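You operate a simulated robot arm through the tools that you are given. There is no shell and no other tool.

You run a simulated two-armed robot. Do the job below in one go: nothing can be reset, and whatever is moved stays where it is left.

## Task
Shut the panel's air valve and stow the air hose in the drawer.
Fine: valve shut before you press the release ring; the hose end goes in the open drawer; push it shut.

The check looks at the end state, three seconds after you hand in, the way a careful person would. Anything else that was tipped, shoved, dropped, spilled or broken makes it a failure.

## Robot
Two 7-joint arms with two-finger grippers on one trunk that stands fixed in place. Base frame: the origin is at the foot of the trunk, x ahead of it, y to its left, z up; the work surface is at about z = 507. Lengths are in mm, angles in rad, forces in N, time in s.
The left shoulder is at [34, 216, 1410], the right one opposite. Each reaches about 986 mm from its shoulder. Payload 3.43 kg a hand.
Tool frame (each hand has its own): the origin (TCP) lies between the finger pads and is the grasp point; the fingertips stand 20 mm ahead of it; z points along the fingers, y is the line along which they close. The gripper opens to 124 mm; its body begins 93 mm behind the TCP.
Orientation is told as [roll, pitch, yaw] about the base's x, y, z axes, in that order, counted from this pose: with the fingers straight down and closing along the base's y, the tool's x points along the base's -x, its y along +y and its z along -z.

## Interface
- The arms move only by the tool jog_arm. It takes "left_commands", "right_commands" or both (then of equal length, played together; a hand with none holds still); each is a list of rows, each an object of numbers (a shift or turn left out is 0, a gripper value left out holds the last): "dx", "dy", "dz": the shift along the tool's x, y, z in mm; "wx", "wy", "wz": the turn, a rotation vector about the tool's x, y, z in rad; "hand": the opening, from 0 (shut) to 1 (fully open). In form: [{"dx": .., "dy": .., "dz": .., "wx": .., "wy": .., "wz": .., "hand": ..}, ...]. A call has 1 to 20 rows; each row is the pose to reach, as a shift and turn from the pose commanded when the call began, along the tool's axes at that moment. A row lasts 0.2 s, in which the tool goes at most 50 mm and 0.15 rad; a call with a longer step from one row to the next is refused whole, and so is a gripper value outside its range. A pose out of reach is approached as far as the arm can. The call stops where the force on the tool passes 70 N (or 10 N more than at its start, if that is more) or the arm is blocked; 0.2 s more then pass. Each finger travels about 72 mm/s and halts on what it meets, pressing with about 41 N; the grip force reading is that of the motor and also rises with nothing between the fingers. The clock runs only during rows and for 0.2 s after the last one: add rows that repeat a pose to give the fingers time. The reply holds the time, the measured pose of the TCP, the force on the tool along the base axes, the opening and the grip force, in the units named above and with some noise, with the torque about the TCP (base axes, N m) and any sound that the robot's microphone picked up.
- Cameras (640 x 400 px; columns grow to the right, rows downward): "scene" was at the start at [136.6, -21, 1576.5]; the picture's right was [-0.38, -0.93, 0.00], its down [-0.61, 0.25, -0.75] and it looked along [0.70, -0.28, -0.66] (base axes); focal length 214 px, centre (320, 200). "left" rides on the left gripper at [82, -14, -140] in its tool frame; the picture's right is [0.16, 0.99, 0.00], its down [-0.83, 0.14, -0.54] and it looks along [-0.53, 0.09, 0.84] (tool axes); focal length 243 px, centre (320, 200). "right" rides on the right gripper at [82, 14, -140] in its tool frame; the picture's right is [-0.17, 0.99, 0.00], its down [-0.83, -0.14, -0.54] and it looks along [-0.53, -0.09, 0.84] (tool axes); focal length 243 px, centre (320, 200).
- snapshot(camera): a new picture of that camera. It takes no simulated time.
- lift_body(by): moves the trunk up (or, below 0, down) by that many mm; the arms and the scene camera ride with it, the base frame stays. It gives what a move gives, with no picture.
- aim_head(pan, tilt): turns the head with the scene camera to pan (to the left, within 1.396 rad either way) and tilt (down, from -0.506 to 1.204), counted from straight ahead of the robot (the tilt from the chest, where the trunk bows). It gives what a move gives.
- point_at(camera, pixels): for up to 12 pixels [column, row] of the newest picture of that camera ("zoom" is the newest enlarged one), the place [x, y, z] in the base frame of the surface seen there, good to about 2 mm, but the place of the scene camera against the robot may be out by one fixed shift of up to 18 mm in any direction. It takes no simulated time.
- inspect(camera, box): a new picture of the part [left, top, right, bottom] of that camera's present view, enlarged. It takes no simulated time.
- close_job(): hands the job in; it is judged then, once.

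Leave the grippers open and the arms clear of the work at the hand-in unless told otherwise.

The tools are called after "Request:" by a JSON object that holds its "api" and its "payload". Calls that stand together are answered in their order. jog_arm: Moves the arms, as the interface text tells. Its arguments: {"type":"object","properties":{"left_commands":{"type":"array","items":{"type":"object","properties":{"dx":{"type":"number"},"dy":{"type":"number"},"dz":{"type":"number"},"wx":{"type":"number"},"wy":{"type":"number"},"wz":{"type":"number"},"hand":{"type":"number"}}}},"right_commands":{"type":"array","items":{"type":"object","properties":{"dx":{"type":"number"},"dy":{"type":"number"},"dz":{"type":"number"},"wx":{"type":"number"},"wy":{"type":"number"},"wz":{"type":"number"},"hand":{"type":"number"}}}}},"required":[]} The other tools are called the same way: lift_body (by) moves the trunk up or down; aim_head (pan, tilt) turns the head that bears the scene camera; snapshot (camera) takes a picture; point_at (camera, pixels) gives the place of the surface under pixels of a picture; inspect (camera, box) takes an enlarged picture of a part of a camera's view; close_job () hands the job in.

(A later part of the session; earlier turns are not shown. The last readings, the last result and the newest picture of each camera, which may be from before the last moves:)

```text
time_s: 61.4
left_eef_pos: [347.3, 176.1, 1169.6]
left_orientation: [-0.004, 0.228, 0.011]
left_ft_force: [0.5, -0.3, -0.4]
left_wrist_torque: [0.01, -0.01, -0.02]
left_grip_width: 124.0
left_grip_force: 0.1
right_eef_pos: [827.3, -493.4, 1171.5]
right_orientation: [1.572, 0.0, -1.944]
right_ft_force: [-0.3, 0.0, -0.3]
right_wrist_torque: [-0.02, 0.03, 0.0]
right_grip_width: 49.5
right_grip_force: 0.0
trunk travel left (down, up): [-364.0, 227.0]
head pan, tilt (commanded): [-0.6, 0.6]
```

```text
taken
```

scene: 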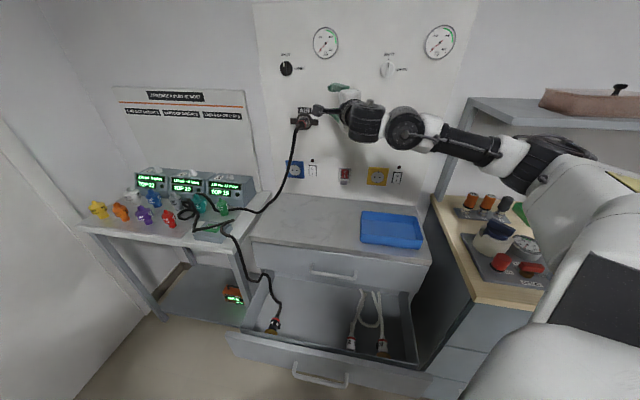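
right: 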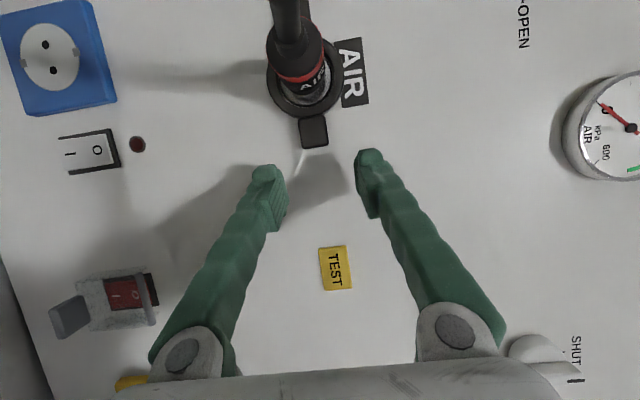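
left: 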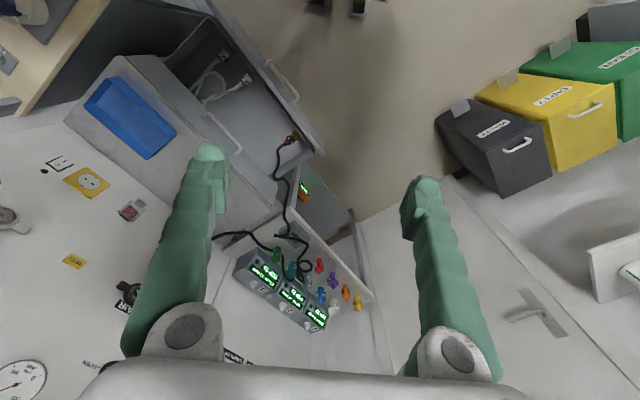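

Positioned exactly, with the ring's right wing at (313,132) centred between the fingers. I'll slide 84 mm left so the fingers pass above and below the probe.

Request:
{"api": "jog_arm", "payload": {"right_commands": [{"dx": 19.3, "dz": 8.4}, {"dx": 38.5, "dz": 16.8}, {"dx": 57.8, "dz": 25.2}, {"dx": 77, "dz": 33.6}]}}

Request:
{"api": "snapshot", "payload": {"camera": "right"}}

Request:
{"api": "inspect", "payload": {"camera": "scene", "box": [250, 70, 390, 200]}}

```text
time_s: 62.4
left_eef_pos: [349.0, 176.8, 1169.7]
left_orientation: [-0.004, 0.229, 0.01]
left_ft_force: [-0.5, 0.1, 0.1]
left_wrist_torque: [-0.01, 0.04, 0.02]
left_grip_width: 124.0
left_grip_force: 0.1
right_eef_pos: [886.9, -434.0, 1169.8]
right_orientation: [1.575, -0.001, -1.944]
right_ft_force: [0.0, 1.3, 0.8]
right_wrist_torque: [-0.04, 0.03, -0.02]
right_grip_width: 49.5
right_grip_force: 0.0
trunk travel left (down, up): [-364.0, 227.0]
head pan, tilt (commanded): [-0.6, 0.6]
```

```text
taken
```

right: 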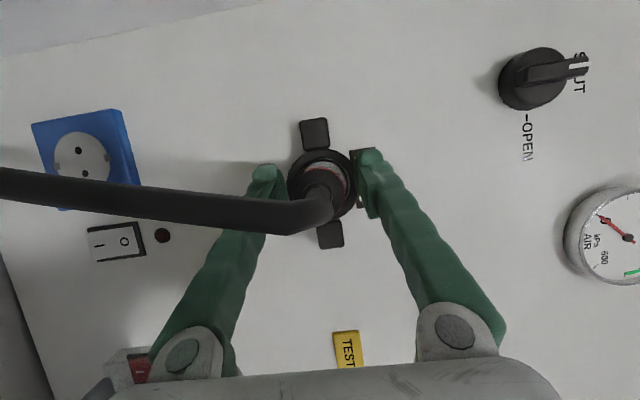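

```text
3.08 times, centred on (320, 135) of scene
```

zoom: 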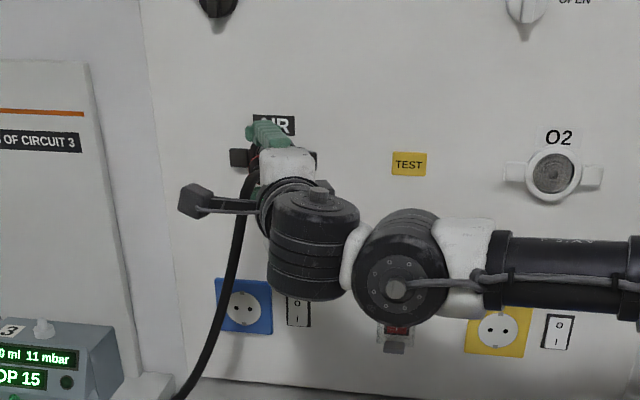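

The fingers bracket the probe (the hose passes at (200,205) in the picture) with no contact force, and the knob still shows SHUT. I'll set the opening to about 40 mm so the tips meet the ring rather than the metal collar, centre the height, and press in along the panel normal in small steps.

Request:
{"api": "jog_arm", "payload": {"right_commands": [{"dy": 1.5, "hand": 0.32}, {"dx": -1.6, "dy": 1.5, "dz": 3.7, "hand": 0.32}, {"dx": -2.8, "dy": 1.5, "dz": 6.4, "hand": 0.32}, {"dx": -3.6, "dy": 1.5, "dz": 8.2, "hand": 0.32}]}}

Request:
{"api": "inspect", "payload": {"camera": "right", "box": [240, 100, 420, 260]}}

```text
time_s: 63.4
left_eef_pos: [347.1, 176.6, 1169.3]
left_orientation: [-0.003, 0.228, 0.011]
left_ft_force: [-0.3, -0.4, 1.4]
left_wrist_torque: [0.03, -0.01, -0.01]
left_grip_width: 124.1
left_grip_force: 0.0
right_eef_pos: [893.1, -440.2, 1172.6]
right_orientation: [1.574, -0.001, -1.944]
right_ft_force: [0.5, -0.4, -0.1]
right_wrist_torque: [0.0, -0.02, -0.04]
right_grip_width: 39.8
right_grip_force: 0.0
trunk travel left (down, up): [-364.0, 227.0]
head pan, tilt (commanded): [-0.6, 0.6]
```

```text
2.50 times, centred on (330, 180) of right
```

zoom: 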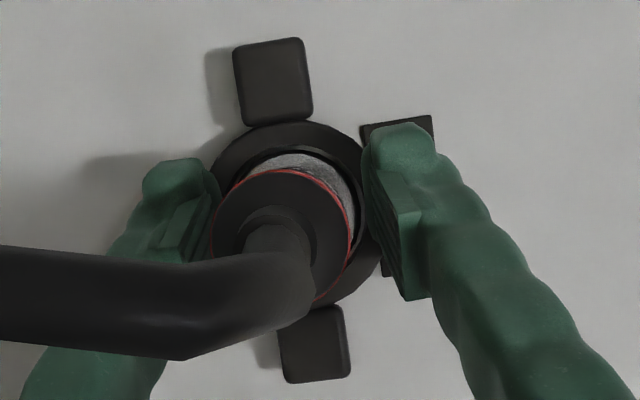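

The tips sit just off the ring's upper and lower edges at h ≈ 38. Pressing in now in 1.5 mm steps, watching force and sound.

Request:
{"api": "jog_arm", "payload": {"right_commands": [{"dx": -0.6, "dz": 1.4}, {"dx": -1.2, "dz": 2.8}, {"dx": -1.8, "dz": 4.1}]}}

```text
time_s: 64.2
left_eef_pos: [348.8, 175.5, 1169.1]
left_orientation: [-0.004, 0.23, 0.01]
left_ft_force: [0.4, 0.4, -0.1]
left_wrist_torque: [-0.01, -0.02, 0.02]
left_grip_width: 124.0
left_grip_force: 0.1
right_eef_pos: [895.2, -443.8, 1172.3]
right_orientation: [1.574, -0.003, -1.945]
right_ft_force: [0.2, -0.4, 1.1]
right_wrist_torque: [0.0, 0.0, 0.03]
right_grip_width: 39.8
right_grip_force: 0.1
trunk travel left (down, up): [-364.0, 227.0]
head pan, tilt (commanded): [-0.6, 0.6]
```

No contact yet at h ≈ 34. I'll continue inward in small steps.

Request:
{"api": "jog_arm", "payload": {"right_commands": [{"dx": -0.6, "dz": 1.4}, {"dx": -1.2, "dz": 2.8}, {"dx": -1.8, "dz": 4.1}]}}

Request:
{"api": "inspect", "payload": {"camera": "right", "box": [240, 100, 420, 260]}}

```text
time_s: 65.0
left_eef_pos: [347.2, 177.2, 1168.6]
left_orientation: [-0.003, 0.227, 0.011]
left_ft_force: [0.3, -0.1, 0.1]
left_wrist_torque: [-0.01, -0.02, 0.02]
left_grip_width: 124.1
left_grip_force: 0.0
right_eef_pos: [897.5, -446.0, 1172.9]
right_orientation: [1.574, -0.003, -1.942]
right_ft_force: [-15.1, 5.9, -3.4]
right_wrist_torque: [0.16, 0.41, -0.2]
right_grip_width: 40.5
right_grip_force: 0.7
trunk travel left (down, up): [-364.0, 227.0]
head pan, tilt (commanded): [-0.6, 0.6]
```

```text
2.50 times, centred on (330, 180) of right
```

zoom: 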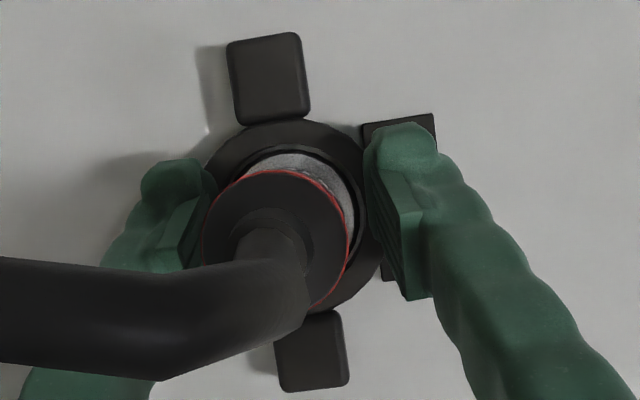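

Contact: about 15 N out of the panel at h ≈ 30.5, so the tips are on the ring. Continuing in 1 mm steps.

Request:
{"api": "jog_arm", "payload": {"right_commands": [{"dx": -0.4, "dz": 0.9}, {"dx": -0.8, "dz": 1.8}, {"dx": -1.2, "dz": 2.75}]}}

Request:
{"api": "inspect", "payload": {"camera": "right", "box": [240, 100, 420, 260]}}

```text
time_s: 65.8
left_eef_pos: [345.2, 178.0, 1171.5]
left_orientation: [-0.005, 0.224, 0.012]
left_ft_force: [-0.8, 0.3, -0.3]
left_wrist_torque: [0.02, -0.02, -0.02]
left_grip_width: 124.1
left_grip_force: 0.1
right_eef_pos: [897.0, -445.5, 1173.2]
right_orientation: [1.577, -0.003, -1.941]
right_ft_force: [-38.1, 15.9, -11.4]
right_wrist_torque: [0.58, 1.04, -0.47]
right_grip_width: 43.5
right_grip_force: 3.3
trunk travel left (down, up): [-364.0, 227.0]
head pan, tilt (commanded): [-0.6, 0.6]
```

```text
2.50 times, centred on (330, 180) of right
```

zoom: 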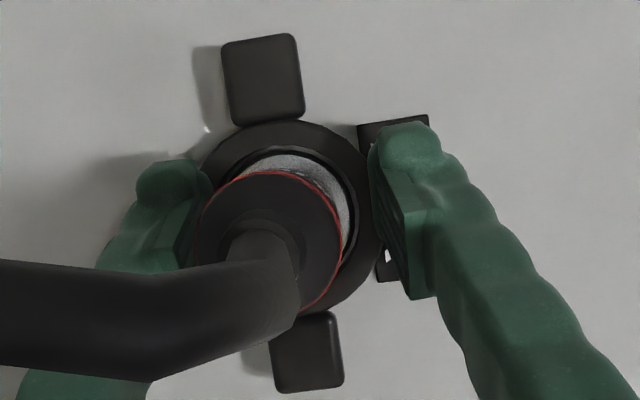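

The tips are riding on the ring's outer edge and being spread apart (the opening grew to 43.5 mm) without moving in. I'll back off 5 mm, narrow to about 35 mm so the tips land on the flat of the ring, and press again.

Request:
{"api": "jog_arm", "payload": {"right_commands": [{"dx": 1.2, "dz": -2.7}, {"dx": 3.2, "dz": -7.3}, {"dx": 3.2, "dz": -7.3, "hand": 0.282}, {"dx": 3.2, "dz": -7.3, "hand": 0.282}]}}

Request:
{"api": "inspect", "payload": {"camera": "right", "box": [240, 100, 420, 260]}}

```text
time_s: 66.8
left_eef_pos: [349.6, 175.9, 1168.3]
left_orientation: [-0.003, 0.229, 0.009]
left_ft_force: [0.0, 0.8, 0.3]
left_wrist_torque: [0.02, 0.0, 0.0]
left_grip_width: 124.1
left_grip_force: 0.0
right_eef_pos: [896.8, -444.4, 1172.8]
right_orientation: [1.576, 0.0, -1.947]
right_ft_force: [-2.1, 0.5, -3.9]
right_wrist_torque: [0.08, 0.11, -0.05]
right_grip_width: 37.5
right_grip_force: 2.0
trunk travel left (down, up): [-364.0, 227.0]
head pan, tilt (commanded): [-0.6, 0.6]
```

```text
2.50 times, centred on (330, 180) of right
```

zoom: 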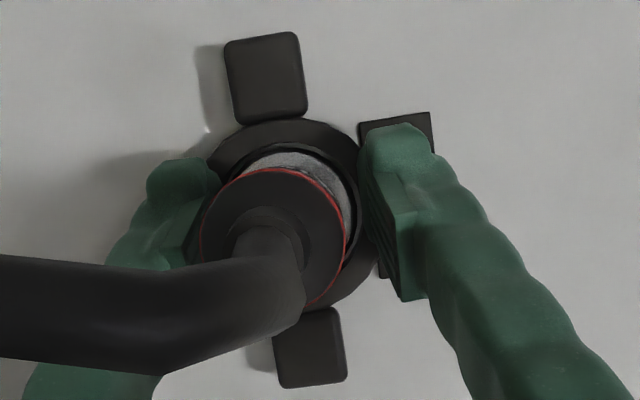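

Still touching (the opening is held at 37.5 mm). I'll back off another 6 mm, close to 34 mm, and press again from there.

Request:
{"api": "jog_arm", "payload": {"right_commands": [{"dx": 1.3, "dz": -2.9}, {"dx": 2.6, "dz": -5.8, "hand": 0.275}, {"dx": 2.6, "dz": -5.8, "hand": 0.275}]}}

Request:
{"api": "jog_arm", "payload": {"right_commands": [{"dx": -0.8, "dz": 1.8}, {"dx": -1.6, "dz": 3.7}, {"dx": -2.4, "dz": 5.5}, {"dx": -3.2, "dz": 7.3}]}}

Request:
{"api": "inspect", "payload": {"camera": "right", "box": [240, 100, 420, 260]}}

```text
time_s: 67.6
left_eef_pos: [348.5, 175.6, 1169.0]
left_orientation: [-0.002, 0.229, 0.01]
left_ft_force: [-0.1, -0.9, -0.5]
left_wrist_torque: [0.0, 0.05, 0.04]
left_grip_width: 124.0
left_grip_force: 0.1
right_eef_pos: [890.7, -438.8, 1171.4]
right_orientation: [1.575, 0.0, -1.945]
right_ft_force: [0.5, -0.4, -1.9]
right_wrist_torque: [0.03, 0.0, -0.01]
right_grip_width: 35.4
right_grip_force: 1.3
trunk travel left (down, up): [-364.0, 227.0]
head pan, tilt (commanded): [-0.6, 0.6]
```

```text
time_s: 68.6
left_eef_pos: [347.4, 175.3, 1168.9]
left_orientation: [-0.003, 0.226, 0.011]
left_ft_force: [-0.6, 0.4, 0.4]
left_wrist_torque: [0.0, 0.01, 0.01]
left_grip_width: 124.0
left_grip_force: 0.1
right_eef_pos: [895.6, -443.8, 1173.0]
right_orientation: [1.574, -0.001, -1.945]
right_ft_force: [-4.2, 1.6, -2.4]
right_wrist_torque: [0.01, 0.13, -0.05]
right_grip_width: 35.0
right_grip_force: 0.5
trunk travel left (down, up): [-364.0, 227.0]
head pan, tilt (commanded): [-0.6, 0.6]
```

```text
2.50 times, centred on (330, 180) of right
```

zoom: 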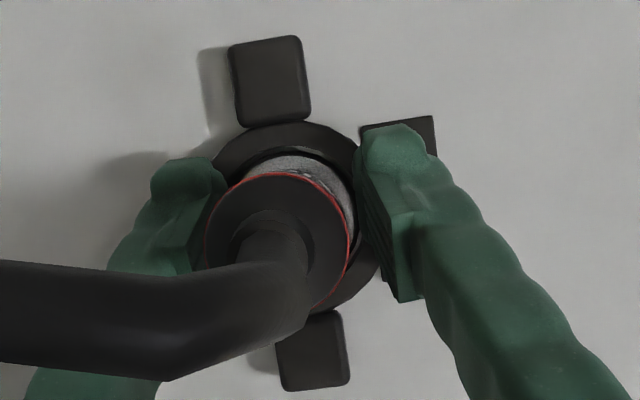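

Light contact at h ≈ 34 with the opening at 35 mm. Pressing further in 1 mm steps.

Request:
{"api": "jog_arm", "payload": {"right_commands": [{"dx": -0.4, "dz": 0.9}, {"dx": -0.8, "dz": 1.8}, {"dx": -1.2, "dz": 2.75}, {"dx": -1.6, "dz": 3.7}]}}

Request:
{"api": "inspect", "payload": {"camera": "right", "box": [240, 100, 420, 260]}}

```text
time_s: 69.6
left_eef_pos: [346.0, 177.4, 1169.6]
left_orientation: [-0.004, 0.225, 0.011]
left_ft_force: [-0.4, 0.1, 0.2]
left_wrist_torque: [0.01, -0.04, -0.03]
left_grip_width: 124.3
left_grip_force: 0.1
right_eef_pos: [896.2, -444.4, 1174.2]
right_orientation: [1.576, -0.003, -1.942]
right_ft_force: [-28.2, 11.7, -8.8]
right_wrist_torque: [0.5, 0.73, -0.37]
right_grip_width: 36.9
right_grip_force: 2.8
trunk travel left (down, up): [-364.0, 227.0]
head pan, tilt (commanded): [-0.6, 0.6]
```

```text
2.50 times, centred on (330, 180) of right
```

zoom: 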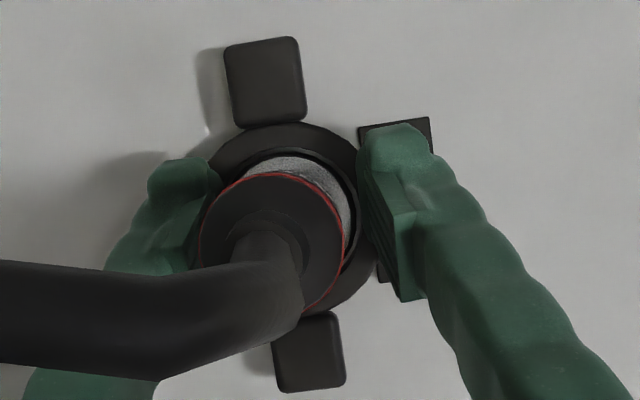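

The force is about 28 N with little advance. I'll measure the wings and ring face to see whether the ring has moved in.

Request:
{"api": "point_at", "payload": {"camera": "zoom", "pixels": [[265, 80], [310, 350], [240, 150], [330, 140], [350, 290], [320, 135], [300, 160], [225, 165], [375, 270], [270, 30]]}}

```text
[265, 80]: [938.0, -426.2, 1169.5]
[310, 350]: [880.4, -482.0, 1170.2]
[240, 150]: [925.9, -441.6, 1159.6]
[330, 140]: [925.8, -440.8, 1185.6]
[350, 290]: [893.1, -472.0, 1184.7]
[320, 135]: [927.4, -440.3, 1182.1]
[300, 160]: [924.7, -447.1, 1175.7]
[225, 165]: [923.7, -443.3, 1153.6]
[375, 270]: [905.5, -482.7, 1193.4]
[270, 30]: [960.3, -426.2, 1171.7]
```

The ring hasn't visibly moved, so its spring needs more force. I'll keep pressing in small steps, toward 60 N.

Request:
{"api": "jog_arm", "payload": {"right_commands": [{"dx": -0.4, "dz": 0.9}, {"dx": -0.8, "dz": 1.8}, {"dx": -1.2, "dz": 2.75}, {"dx": -1.6, "dz": 3.7}]}}

Request:
{"api": "inspect", "payload": {"camera": "right", "box": [240, 100, 420, 260]}}

Request:
{"api": "point_at", "payload": {"camera": "zoom", "pixels": [[265, 80], [310, 350], [240, 150], [330, 140], [350, 290]]}}

```text
time_s: 70.6
left_eef_pos: [341.9, 178.2, 1170.1]
left_orientation: [-0.003, 0.225, 0.007]
left_ft_force: [-0.4, -0.4, 0.5]
left_wrist_torque: [0.01, -0.01, 0.03]
left_grip_width: 124.3
left_grip_force: 0.0
right_eef_pos: [896.3, -445.5, 1176.2]
right_orientation: [1.576, -0.003, -1.937]
right_ft_force: [-57.2, 26.9, -18.7]
right_wrist_torque: [1.07, 1.64, -0.69]
right_grip_width: 41.2
right_grip_force: 6.4
trunk travel left (down, up): [-364.0, 227.0]
head pan, tilt (commanded): [-0.6, 0.6]
```

```text
2.50 times, centred on (330, 180) of right
```

zoom: 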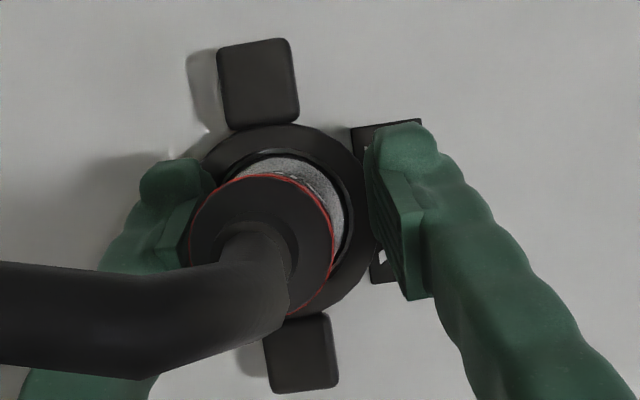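

```text
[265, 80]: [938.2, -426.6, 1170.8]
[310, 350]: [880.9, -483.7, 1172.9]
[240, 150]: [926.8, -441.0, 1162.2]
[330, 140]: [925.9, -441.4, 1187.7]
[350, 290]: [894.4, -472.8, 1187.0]
```

Nearly 60 N on the lower edge and the ring hasn't moved, so I may be pressing the wrong part. I'll relax the push and back out, then study the outlet construction closely, comparing it with the empty O2 outlet.

Request:
{"api": "jog_arm", "payload": {"right_commands": [{"dx": 2, "dz": -4.6}, {"dx": 4, "dz": -9.2}, {"dx": 6, "dz": -13.7, "dy": -3}, {"dx": 8, "dz": -18.3, "dy": -4, "hand": 0.4}, {"dx": 8, "dz": -18.3, "dy": -4, "hand": 0.4}]}}

Request:
{"api": "inspect", "payload": {"camera": "scene", "box": [350, 90, 430, 150]}}

Request:
{"api": "inspect", "payload": {"camera": "right", "box": [270, 110, 380, 250]}}

```text
time_s: 71.8
left_eef_pos: [348.5, 175.2, 1169.6]
left_orientation: [-0.004, 0.229, 0.01]
left_ft_force: [0.4, -0.2, 0.1]
left_wrist_torque: [-0.03, 0.03, 0.01]
left_grip_width: 124.1
left_grip_force: 0.1
right_eef_pos: [887.6, -438.2, 1169.1]
right_orientation: [1.575, 0.0, -1.945]
right_ft_force: [-0.6, 0.5, 0.8]
right_wrist_torque: [0.0, 0.0, 0.02]
right_grip_width: 49.6
right_grip_force: 0.1
trunk travel left (down, up): [-364.0, 227.0]
head pan, tilt (commanded): [-0.6, 0.6]
```

```text
6.67 times, centred on (390, 120) of scene
```

zoom: 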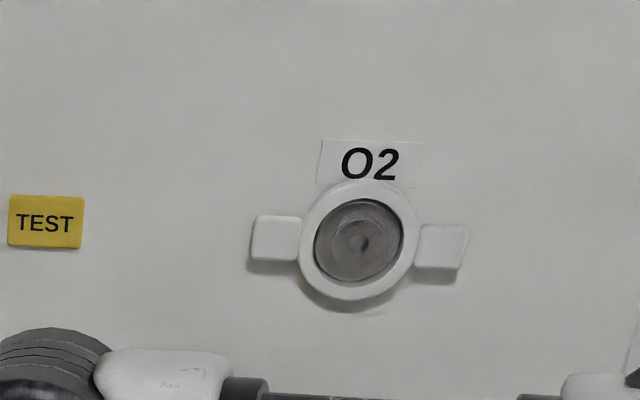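

```text
2.86 times, centred on (325, 180) of right
```

zoom: 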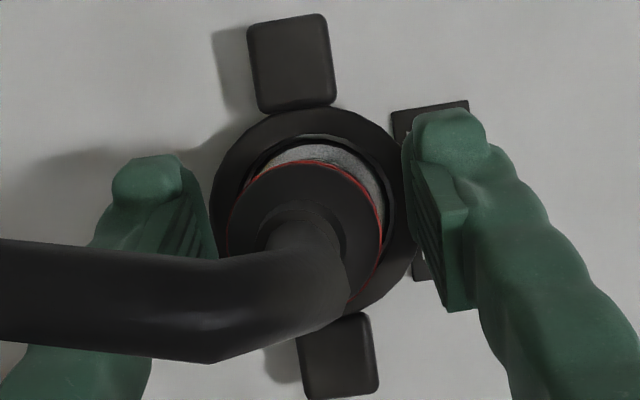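

The O2 outlet shows the release ring is the ring-plus-wings piece standing clear of the panel, around a fixed inner sleeve. My lower tip was probably on that fixed sleeve. The wings are the sure place to press. I'll withdraw to the right, then re-approach from above with the fingers closing sideways, so the right fingertip can press the right wing while the fingers straddle the probe.

Request:
{"api": "jog_arm", "payload": {"right_commands": [{"dx": -19.3, "dz": -8.4}, {"dx": -38.5, "dz": -16.8}, {"dx": -57.8, "dz": -25.2}, {"dx": -77, "dz": -33.6}, {"dx": -77, "dz": -45, "dy": 20}, {"dx": -77, "dz": -60, "dy": 60}, {"dx": -77, "dz": -60, "dy": 95}]}}

Request:
{"api": "jog_arm", "payload": {"right_commands": [{"wz": -0.14}, {"wz": -0.28}, {"wz": -0.42}, {"wz": -0.56}, {"wz": -0.7}, {"wz": -0.84}, {"wz": -0.98}, {"wz": -1.12}, {"wz": -1.26}, {"wz": -1.4}, {"wz": -1.54}, {"wz": -1.57, "hand": 0.7}, {"wz": -1.57, "hand": 0.7}]}}

Request:
{"api": "snapshot", "payload": {"camera": "right"}}

```text
time_s: 73.4
left_eef_pos: [349.1, 176.1, 1169.2]
left_orientation: [-0.003, 0.227, 0.011]
left_ft_force: [0.2, 0.3, 0.2]
left_wrist_torque: [-0.02, 0.01, -0.03]
left_grip_width: 124.0
left_grip_force: 0.1
right_eef_pos: [812.9, -482.1, 1256.8]
right_orientation: [1.596, -0.009, -1.95]
right_ft_force: [-0.4, 0.3, -0.6]
right_wrist_torque: [-0.01, -0.03, 0.02]
right_grip_width: 50.0
right_grip_force: 0.1
right hand out of reach, approached as far as the arm can: row 7
trunk travel left (down, up): [-364.0, 227.0]
head pan, tilt (commanded): [-0.6, 0.6]
```

```text
time_s: 76.2
left_eef_pos: [347.9, 176.5, 1168.7]
left_orientation: [0.0, 0.229, 0.011]
left_ft_force: [-0.7, 0.7, 0.1]
left_wrist_torque: [0.0, 0.0, -0.01]
left_grip_width: 124.2
left_grip_force: 0.0
right_eef_pos: [810.8, -483.1, 1257.1]
right_orientation: [-2.656, -1.568, 2.281]
right_ft_force: [-1.4, -0.3, -0.7]
right_wrist_torque: [0.01, 0.0, -0.01]
right_grip_width: 86.8
right_grip_force: 0.1
trunk travel left (down, up): [-364.0, 227.0]
head pan, tilt (commanded): [-0.6, 0.6]
```

```text
taken
```

right: 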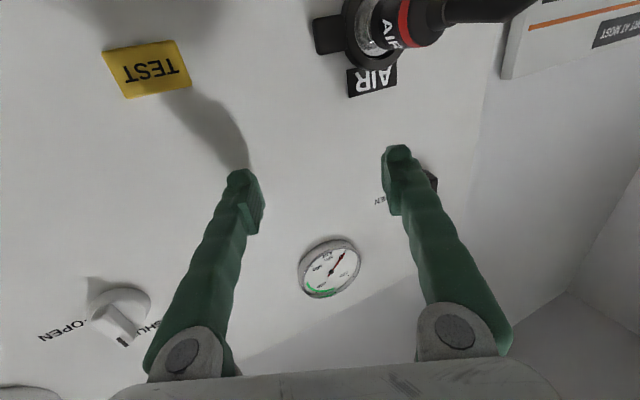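

The hand is at (811, −483, 1257) with fingers sideways and 87 mm open. I'll slide left to above the outlet (s −320, h 65, z 1257) while turning about 0.1 rad squarer to the panel.

Request:
{"api": "jog_arm", "payload": {"right_commands": [{"dy": 20, "dz": 9, "wx": 0.025}, {"dy": 40, "dz": 18, "wx": 0.05}, {"dy": 60, "dz": 27, "wx": 0.075}, {"dy": 80.6, "dz": 35.9, "wx": 0.1}]}}

Request:
{"api": "snapshot", "payload": {"camera": "right"}}

```text
time_s: 77.2
left_eef_pos: [349.5, 177.0, 1169.0]
left_orientation: [-0.004, 0.228, 0.009]
left_ft_force: [0.0, 0.3, 0.2]
left_wrist_torque: [-0.02, 0.04, -0.02]
left_grip_width: 124.2
left_grip_force: 0.1
right_eef_pos: [875.1, -421.6, 1256.4]
right_orientation: [-2.903, -1.567, 2.429]
right_ft_force: [1.0, 0.4, 0.0]
right_wrist_torque: [-0.01, 0.01, -0.03]
right_grip_width: 86.9
right_grip_force: 0.0
trunk travel left (down, up): [-364.0, 227.0]
head pan, tilt (commanded): [-0.6, 0.6]
```

```text
taken
```

right: 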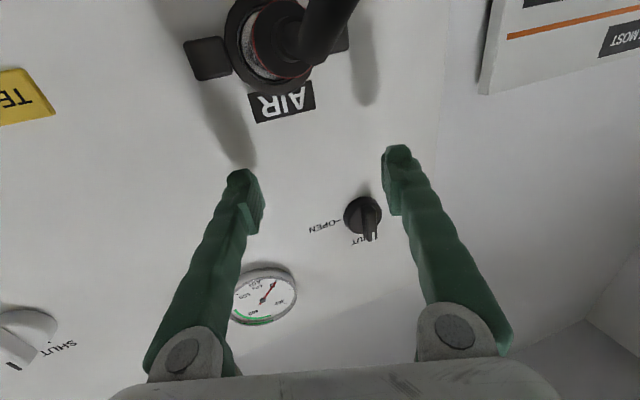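

Reached without trouble at heading −0.47, and the knob still shows SHUT at (362,215). I'll descend 85 mm straight down so the fingers straddle the probe left and right.

Request:
{"api": "jog_arm", "payload": {"right_commands": [{"dx": 21}, {"dx": 42}, {"dx": 63}, {"dx": 84.5}]}}

Request:
{"api": "snapshot", "payload": {"camera": "right"}}

Request:
{"api": "inspect", "payload": {"camera": "scene", "box": [250, 70, 390, 200]}}

```text
time_s: 78.2
left_eef_pos: [349.2, 175.8, 1169.1]
left_orientation: [-0.004, 0.229, 0.01]
left_ft_force: [0.4, 0.1, -1.5]
left_wrist_torque: [-0.02, -0.04, -0.01]
left_grip_width: 124.1
left_grip_force: 0.1
right_eef_pos: [875.5, -422.0, 1171.1]
right_orientation: [-3.121, -1.566, 2.647]
right_ft_force: [0.5, -0.4, 0.0]
right_wrist_torque: [0.0, 0.03, -0.03]
right_grip_width: 86.3
right_grip_force: 0.1
trunk travel left (down, up): [-364.0, 227.0]
head pan, tilt (commanded): [-0.6, 0.6]
```

```text
taken
```

right: 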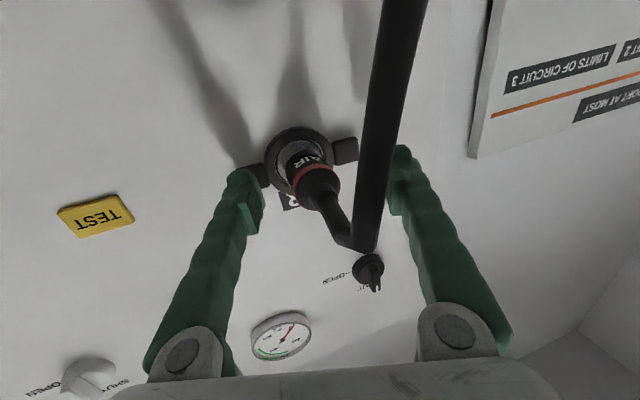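

```text
3.08 times, centred on (320, 135) of scene
```

zoom: 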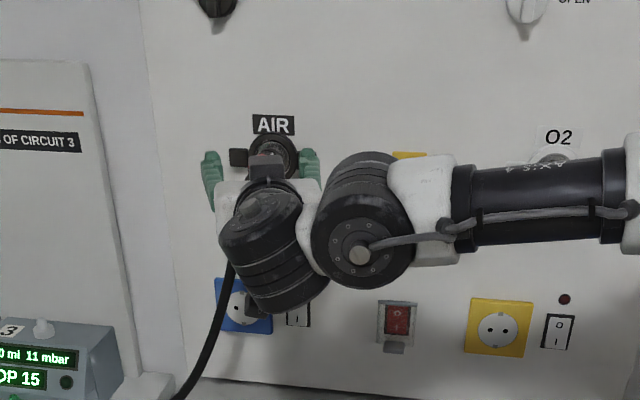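

The fingers straddle the probe with its wings between them: right wing near (258,172), right fingertip over it at (245,175). No contact force yet. I'll advance 11 mm along the panel normal.

Request:
{"api": "jog_arm", "payload": {"right_commands": [{"dy": -1.1, "dz": 3.5}, {"dy": -2.3, "dz": 7}, {"dy": -3.4, "dz": 10.5}]}}

Request:
{"api": "inspect", "payload": {"camera": "right", "box": [210, 100, 430, 270]}}

```text
time_s: 79.0
left_eef_pos: [348.3, 174.9, 1169.6]
left_orientation: [-0.003, 0.23, 0.01]
left_ft_force: [-0.4, 0.9, 0.9]
left_wrist_torque: [-0.01, -0.01, 0.01]
left_grip_width: 124.0
left_grip_force: 0.0
right_eef_pos: [882.4, -429.9, 1170.1]
right_orientation: [3.031, -1.566, 2.781]
right_ft_force: [0.0, -1.4, 0.6]
right_wrist_torque: [0.01, 0.0, 0.05]
right_grip_width: 87.0
right_grip_force: 0.1
trunk travel left (down, up): [-364.0, 227.0]
head pan, tilt (commanded): [-0.6, 0.6]
```

```text
2.35 times, centred on (320, 185) of right
```

zoom: 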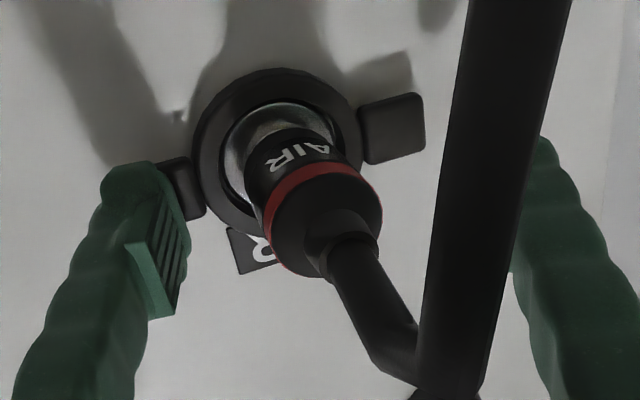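

The right fingertip is just above the wing's outer half. Pressing in with 1.5 mm steps.

Request:
{"api": "jog_arm", "payload": {"right_commands": [{"dy": -0.5, "dz": 1.4}, {"dy": -0.9, "dz": 2.8}, {"dy": -1.4, "dz": 4.3}]}}

```text
time_s: 79.8
left_eef_pos: [347.4, 175.7, 1169.3]
left_orientation: [-0.004, 0.227, 0.011]
left_ft_force: [0.4, -0.4, 0.7]
left_wrist_torque: [0.01, -0.03, -0.03]
left_grip_width: 123.8
left_grip_force: 0.1
right_eef_pos: [884.7, -431.3, 1171.3]
right_orientation: [-3.068, -1.567, 2.596]
right_ft_force: [-1.2, 0.1, -0.9]
right_wrist_torque: [-0.02, 0.04, -0.1]
right_grip_width: 86.5
right_grip_force: 0.1
trunk travel left (down, up): [-364.0, 227.0]
head pan, tilt (commanded): [-0.6, 0.6]
```

A slight torque suggests the tip is just touching. Pressing on in 1 mm steps.

Request:
{"api": "jog_arm", "payload": {"right_commands": [{"dy": -0.3, "dz": 0.95}, {"dy": -0.6, "dz": 1.9}, {"dy": -0.9, "dz": 2.85}]}}

Request:
{"api": "inspect", "payload": {"camera": "right", "box": [210, 100, 430, 270]}}

```text
time_s: 80.6
left_eef_pos: [348.4, 176.3, 1169.7]
left_orientation: [-0.005, 0.226, 0.01]
left_ft_force: [-0.5, -0.5, 0.6]
left_wrist_torque: [-0.01, 0.02, -0.01]
left_grip_width: 123.9
left_grip_force: 0.0
right_eef_pos: [886.8, -434.1, 1171.2]
right_orientation: [-3.126, -1.567, 2.653]
right_ft_force: [-4.7, 4.6, -1.9]
right_wrist_torque: [0.15, -0.03, -0.26]
right_grip_width: 86.5
right_grip_force: 0.2
trunk travel left (down, up): [-364.0, 227.0]
head pan, tilt (commanded): [-0.6, 0.6]
heard: click
```

```text
2.35 times, centred on (320, 185) of right
```

zoom: 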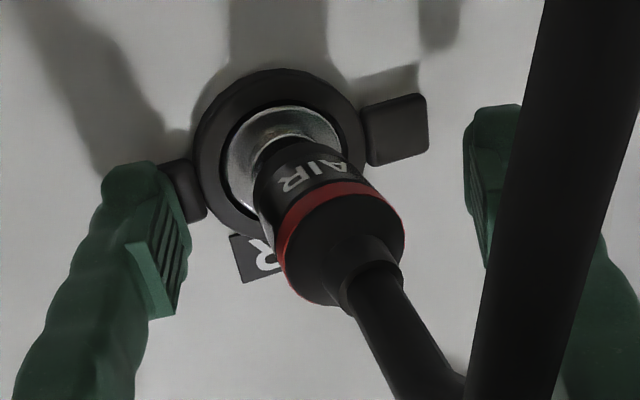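

Click heard with only about 6 N: the ring released and the probe is starting to come out between the fingers. I'll close on it right away.

Request:
{"api": "jog_arm", "payload": {"right_commands": [{"hand": 0.0}, {"hand": 0.0}, {"hand": 0.0}]}}

Request:
{"api": "snapshot", "payload": {"camera": "right"}}

Request:
{"api": "inspect", "payload": {"camera": "scene", "box": [220, 60, 400, 240]}}

```text
time_s: 81.4
left_eef_pos: [348.0, 177.4, 1168.6]
left_orientation: [-0.003, 0.23, 0.011]
left_ft_force: [0.1, -0.4, 0.7]
left_wrist_torque: [-0.01, -0.02, 0.01]
left_grip_width: 123.8
left_grip_force: 0.0
right_eef_pos: [887.2, -435.9, 1171.6]
right_orientation: [3.137, -1.567, 2.675]
right_ft_force: [-0.3, -0.2, 0.0]
right_wrist_torque: [0.0, 0.01, 0.0]
right_grip_width: 27.8
right_grip_force: 41.2
trunk travel left (down, up): [-364.0, 227.0]
head pan, tilt (commanded): [-0.6, 0.6]
```

```text
taken
```

right: 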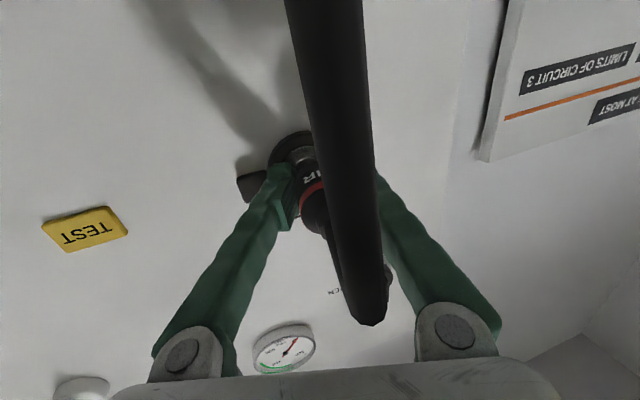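

```text
2.22 times, centred on (310, 150) of scene
```

zoom: 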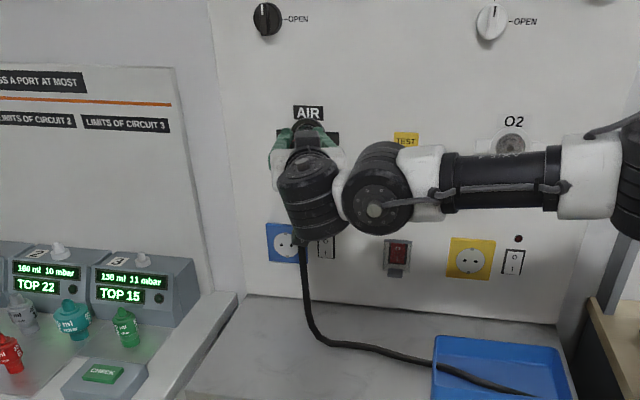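

Gripped: 27.8 mm with 41 N. The hose now hangs to the bench and runs to the right instead of over the trolley. I'll take a full picture to see where it went.

Request:
{"api": "snapshot", "payload": {"camera": "scene"}}

Request:
{"api": "inspect", "payload": {"camera": "scene", "box": [60, 160, 300, 340]}}

Request:
{"api": "inspect", "payload": {"camera": "scene", "box": [220, 180, 460, 380]}}

```text
taken
```

scene: 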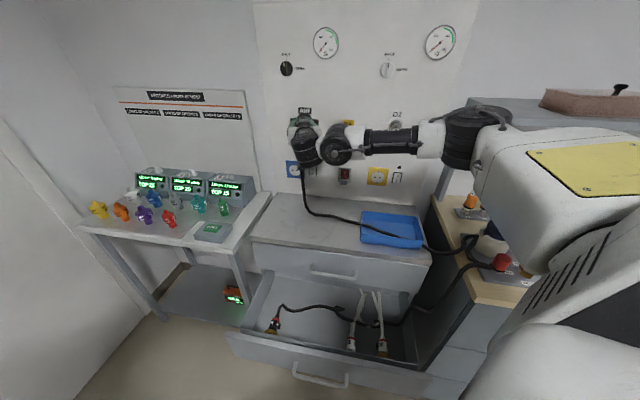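

```text
2.22 times, centred on (180, 250) of scene
```

zoom: 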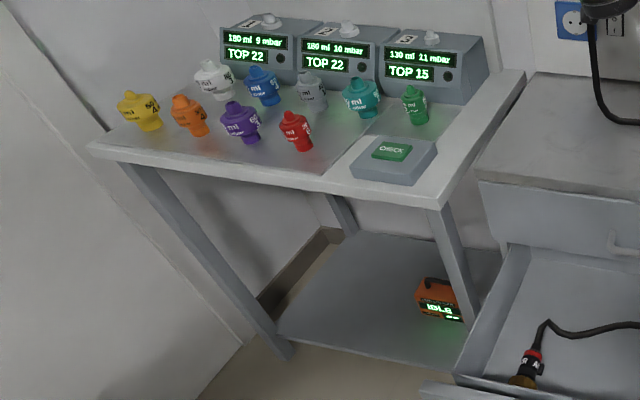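

```text
2.00 times, centred on (340, 280) of scene
```

zoom: 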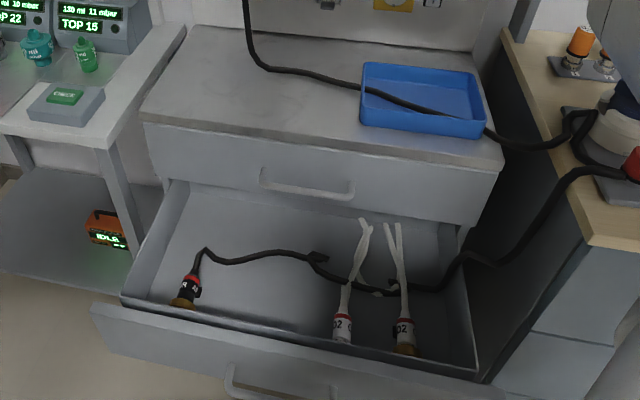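

On release the hose flung itself to the right. It now runs from my hand to the bench, over the blue tray and the right counter, and back into the drawer. The trolley fittings all still stand. I'll draw the probe straight out of the socket by 60 mm first.

Request:
{"api": "jog_arm", "payload": {"right_commands": [{"dy": 3, "dz": -9.5}, {"dy": 6.1, "dz": -19}, {"dy": 9.2, "dz": -28.6}, {"dy": 13.8, "dz": -42.8}, {"dy": 18.4, "dz": -57}]}}

Request:
{"api": "snapshot", "payload": {"camera": "right"}}

Request:
{"api": "snapshot", "payload": {"camera": "scene"}}

```text
time_s: 82.6
left_eef_pos: [347.7, 177.4, 1169.2]
left_orientation: [-0.005, 0.228, 0.01]
left_ft_force: [0.2, 0.2, -0.4]
left_wrist_torque: [0.0, -0.02, -0.01]
left_grip_width: 124.2
left_grip_force: 0.0
right_eef_pos: [845.9, -392.2, 1172.3]
right_orientation: [3.102, -1.569, 2.707]
right_ft_force: [0.2, 0.3, 0.0]
right_wrist_torque: [0.0, 0.0, -0.01]
right_grip_width: 27.8
right_grip_force: 40.7
trunk travel left (down, up): [-364.0, 227.0]
head pan, tilt (commanded): [-0.6, 0.6]
```

```text
taken
```

right: 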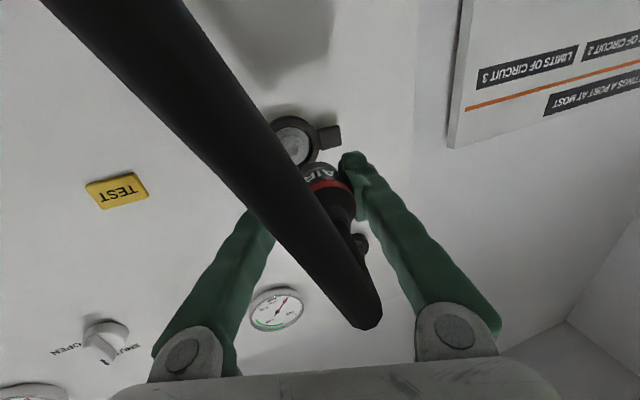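

```text
taken
```

scene: 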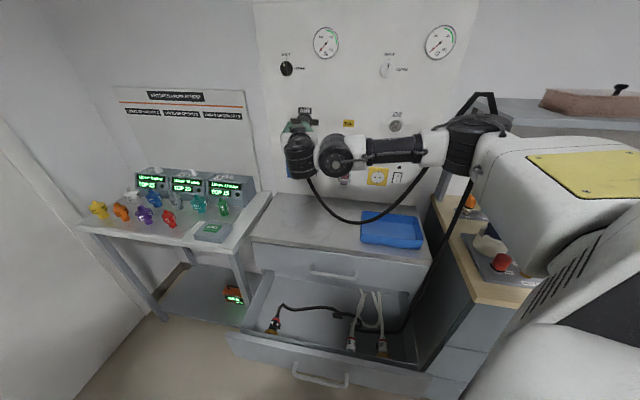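

The probe is free and held in the fingers. The hose still seems to be swinging, and now arcs up near the right elbow around (485,95). I'll hold still for a second and look again.

Request:
{"api": "jog_arm", "payload": {"right_commands": [{"dz": 0}, {"dz": 0}, {"dz": 0}, {"dz": 0}, {"dz": 0}]}}

Request:
{"api": "snapshot", "payload": {"camera": "scene"}}

Request:
{"api": "inspect", "payload": {"camera": "scene", "box": [280, 70, 560, 290]}}

```text
time_s: 83.8
left_eef_pos: [348.1, 175.6, 1168.6]
left_orientation: [-0.003, 0.228, 0.011]
left_ft_force: [-0.8, -0.4, 0.8]
left_wrist_torque: [-0.04, 0.0, -0.02]
left_grip_width: 123.8
left_grip_force: 0.1
right_eef_pos: [846.1, -392.2, 1171.9]
right_orientation: [3.129, -1.568, 2.681]
right_ft_force: [0.6, -0.1, 0.1]
right_wrist_torque: [0.0, -0.01, 0.02]
right_grip_width: 27.6
right_grip_force: 41.2
trunk travel left (down, up): [-364.0, 227.0]
head pan, tilt (commanded): [-0.6, 0.6]
```

```text
taken
```

scene: 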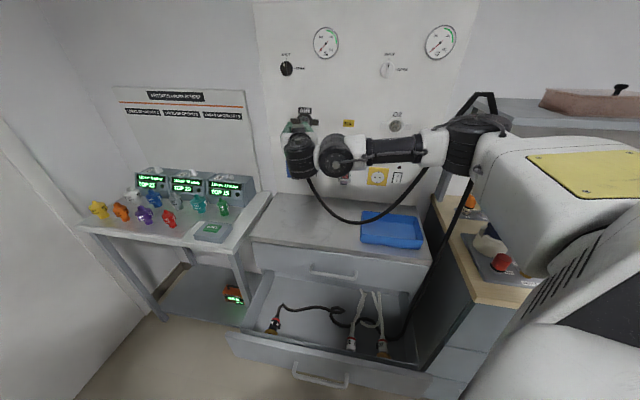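

```text
1.82 times, centred on (420, 180) of scene
```

zoom: 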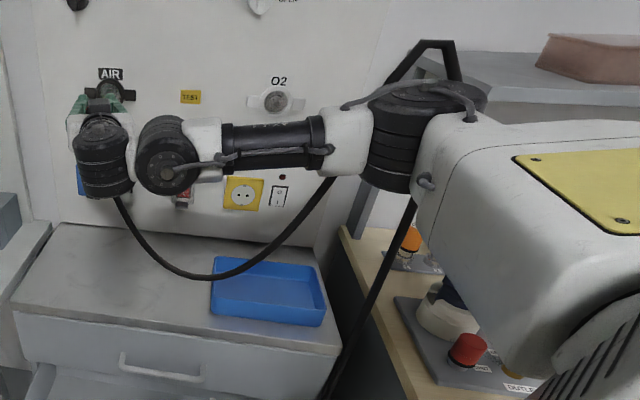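

The hose has settled. It hangs from the probe in a U, rises behind the forearm to a peak near (486,96), then drops down into the drawer. I'll measure where that peak is and what it rests on.

Request:
{"api": "point_at", "payload": {"camera": "scene", "pixels": [[310, 182], [340, 215], [375, 220], [410, 195], [425, 172], [467, 108], [477, 96], [488, 95], [494, 104], [462, 195], [445, 240], [425, 280]]}}

Request:
{"api": "point_at", "payload": {"camera": "scene", "pixels": [[465, 125], [470, 145], [455, 150], [430, 145], [505, 125], [520, 105], [470, 105], [480, 165], [405, 325], [385, 340], [340, 318], [310, 308]]}}

```text
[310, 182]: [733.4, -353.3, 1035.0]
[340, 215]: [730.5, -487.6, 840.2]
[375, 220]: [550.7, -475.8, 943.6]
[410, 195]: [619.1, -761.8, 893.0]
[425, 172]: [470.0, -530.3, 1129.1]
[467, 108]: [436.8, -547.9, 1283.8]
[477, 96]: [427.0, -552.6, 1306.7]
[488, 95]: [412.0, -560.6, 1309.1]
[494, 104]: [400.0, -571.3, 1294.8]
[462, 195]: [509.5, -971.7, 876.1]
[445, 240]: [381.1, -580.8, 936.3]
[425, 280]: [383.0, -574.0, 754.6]
```

```text
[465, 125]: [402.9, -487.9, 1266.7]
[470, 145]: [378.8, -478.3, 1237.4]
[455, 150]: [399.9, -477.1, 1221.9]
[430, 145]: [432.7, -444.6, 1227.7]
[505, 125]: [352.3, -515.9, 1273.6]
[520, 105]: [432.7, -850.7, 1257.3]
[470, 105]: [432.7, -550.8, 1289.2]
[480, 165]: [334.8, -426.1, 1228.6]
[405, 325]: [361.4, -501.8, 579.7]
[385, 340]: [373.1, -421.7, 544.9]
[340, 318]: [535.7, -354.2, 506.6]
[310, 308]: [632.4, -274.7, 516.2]
```

The hose hangs over the outer end of the right elbow, near (420, −556, 1309), with both strands on its outer side. If I raise the hand well above and in front of the elbow, the hose should lift off it. I'll start by moving up and back to about (760, −420, 1400).

Request:
{"api": "jog_arm", "payload": {"right_commands": [{"dx": -38, "dy": -10.7, "dz": -10.6, "wx": -0.012}, {"dx": -76, "dy": -21.4, "dz": -21.3, "wx": -0.024}, {"dx": -114, "dy": -32, "dz": -31.9, "wx": -0.036}, {"dx": -152, "dy": -42.7, "dz": -42.5, "wx": -0.048}, {"dx": -190, "dy": -53.4, "dz": -53.2, "wx": -0.06}, {"dx": -228, "dy": -64.1, "dz": -63.8, "wx": -0.07}]}}

Request:
{"api": "snapshot", "payload": {"camera": "scene"}}

```text
time_s: 85.2
left_eef_pos: [348.0, 175.9, 1170.0]
left_orientation: [-0.005, 0.227, 0.009]
left_ft_force: [-0.3, -0.1, -0.2]
left_wrist_torque: [0.02, 0.0, -0.02]
left_grip_width: 123.8
left_grip_force: 0.0
right_eef_pos: [769.8, -419.2, 1377.1]
right_orientation: [2.524, -1.568, -2.932]
right_ft_force: [0.6, 0.0, -0.2]
right_wrist_torque: [-0.02, 0.05, 0.05]
right_grip_width: 27.5
right_grip_force: 40.7
right hand out of reach, approached as far as the arm can: row 6
trunk travel left (down, up): [-364.0, 227.0]
head pan, tilt (commanded): [-0.6, 0.6]
```

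```text
taken
```

scene: 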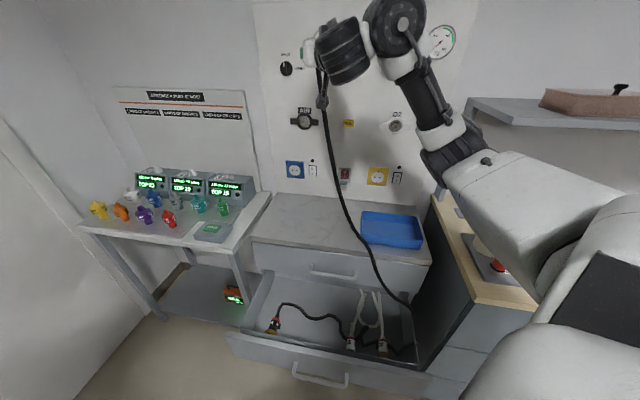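

The hose is now free of the elbow and everything else, hanging straight from the hand into the drawer. I'll measure the drawer's walls, floor, front and handle before carrying the probe over it.

Request:
{"api": "inspect", "payload": {"camera": "scene", "box": [220, 230, 450, 395]}}

Request:
{"api": "point_at", "payload": {"camera": "scene", "pixels": [[268, 278], [245, 325], [232, 335], [330, 362], [425, 382], [420, 345], [418, 320], [300, 335], [330, 325], [395, 358], [322, 380], [340, 290]]}}

```text
2.42 times, centred on (335, 312) of scene
```

zoom: 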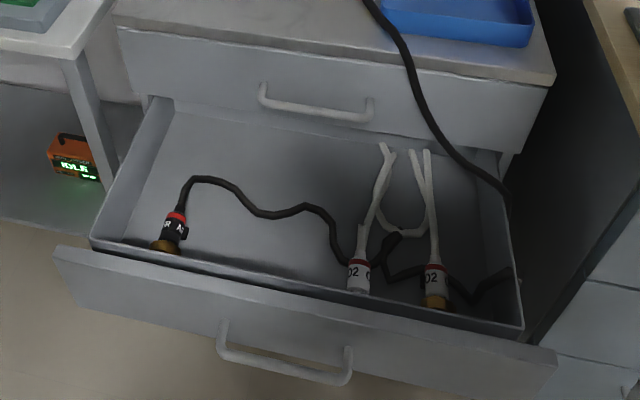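

```text
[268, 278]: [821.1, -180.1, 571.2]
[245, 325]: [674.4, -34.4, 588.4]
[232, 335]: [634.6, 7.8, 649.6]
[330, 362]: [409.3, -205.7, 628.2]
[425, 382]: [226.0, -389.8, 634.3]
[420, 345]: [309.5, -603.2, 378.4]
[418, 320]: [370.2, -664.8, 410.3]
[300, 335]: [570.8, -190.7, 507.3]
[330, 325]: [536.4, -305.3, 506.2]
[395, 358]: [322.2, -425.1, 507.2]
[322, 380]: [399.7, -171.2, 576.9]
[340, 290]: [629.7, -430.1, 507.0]
```

The hose makes a loop outside the drawer's right wall near zoom (515,230). Lifting the probe higher over the drawer should pull that loop back in. The drawer floor is at z ≈ 507, its front is near h 538, and the left wall is at s ≈ −440. I'll raise the trunk 200 mm with the probe held.

Request:
{"api": "lift_body", "payload": {"by": 200}}

Request:
{"api": "aim_head", "payload": {"pan": -0.6, "tilt": 0.75}}

Request:
{"api": "snapshot", "payload": {"camera": "scene"}}

```text
time_s: 87.3
left_eef_pos: [284.3, 175.6, 1467.0]
left_orientation: [-0.006, -0.112, 0.012]
left_ft_force: [1.1, -0.3, 0.3]
left_wrist_torque: [-0.01, 0.0, -0.02]
left_grip_width: 123.7
left_grip_force: 0.1
right_eef_pos: [771.2, -418.1, 1575.1]
right_orientation: [-2.255, -1.568, 1.854]
right_ft_force: [0.4, -0.4, -2.3]
right_wrist_torque: [0.01, -0.03, 0.0]
right_grip_width: 27.6
right_grip_force: 41.1
trunk travel left (down, up): [-564.0, 27.0]
head pan, tilt (commanded): [-0.6, 0.6]
```

```text
time_s: 88.0
left_eef_pos: [284.6, 175.4, 1468.2]
left_orientation: [-0.006, -0.113, 0.012]
left_ft_force: [0.2, 0.2, 0.4]
left_wrist_torque: [-0.02, -0.03, -0.03]
left_grip_width: 124.2
left_grip_force: 0.1
right_eef_pos: [770.6, -418.4, 1575.7]
right_orientation: [-3.005, -1.57, 2.602]
right_ft_force: [0.8, 0.3, -1.4]
right_wrist_torque: [-0.04, -0.02, -0.02]
right_grip_width: 27.4
right_grip_force: 40.8
trunk travel left (down, up): [-564.0, 27.0]
head pan, tilt (commanded): [-0.6, 0.75]
```

```text
taken
```

scene: 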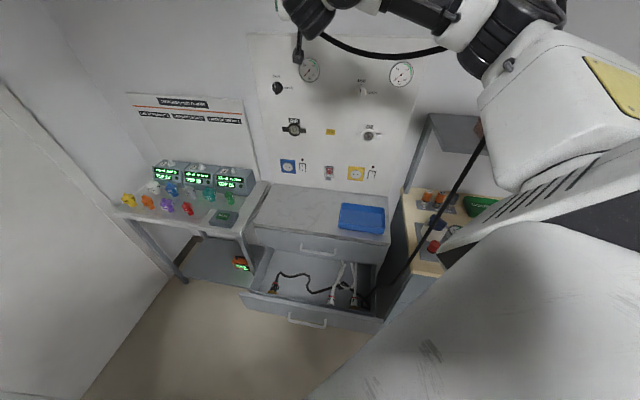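

After lifting, the hose again runs back from the hand toward the right elbow and then down to the drawer. It is stiff and springs away from the palm. I'll measure its path and the elbow.

Request:
{"api": "point_at", "payload": {"camera": "scene", "pixels": [[330, 40], [360, 52], [400, 55], [435, 49], [482, 152], [465, 180], [440, 215], [405, 270], [480, 60], [510, 40], [470, 20], [500, 120]]}}

Request:
{"api": "aim_head", "payload": {"pan": -0.75, "tilt": 0.35}}

Request:
{"api": "snapshot", "payload": {"camera": "scene"}}

```text
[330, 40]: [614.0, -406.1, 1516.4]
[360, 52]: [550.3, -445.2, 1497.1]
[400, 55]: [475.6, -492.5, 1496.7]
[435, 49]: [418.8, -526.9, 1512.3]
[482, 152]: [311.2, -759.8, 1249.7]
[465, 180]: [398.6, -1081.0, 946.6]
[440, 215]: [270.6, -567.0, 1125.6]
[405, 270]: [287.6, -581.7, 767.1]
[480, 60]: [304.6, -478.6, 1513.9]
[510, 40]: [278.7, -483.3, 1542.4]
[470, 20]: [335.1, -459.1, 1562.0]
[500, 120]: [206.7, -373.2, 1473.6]
```

```text
time_s: 88.9
left_eef_pos: [284.2, 175.5, 1467.5]
left_orientation: [-0.007, -0.114, 0.012]
left_ft_force: [0.1, -0.3, 0.0]
left_wrist_torque: [-0.01, -0.02, -0.02]
left_grip_width: 124.3
left_grip_force: 0.1
right_eef_pos: [771.3, -419.1, 1575.9]
right_orientation: [-3.108, -1.567, 2.705]
right_ft_force: [0.2, -0.8, -1.7]
right_wrist_torque: [0.01, -0.01, 0.0]
right_grip_width: 27.2
right_grip_force: 40.7
trunk travel left (down, up): [-564.0, 27.0]
head pan, tilt (commanded): [-0.75, 0.351]
```

```text
taken
```

scene: 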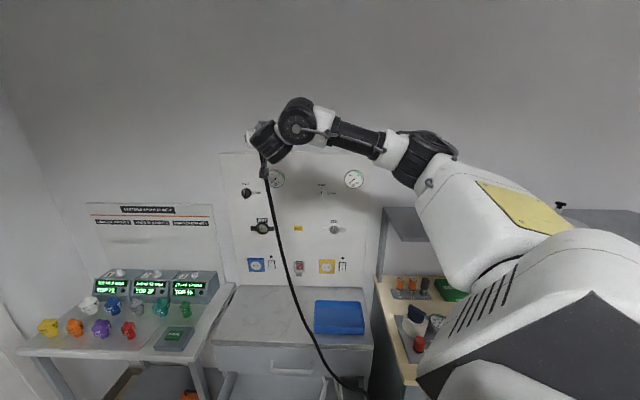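

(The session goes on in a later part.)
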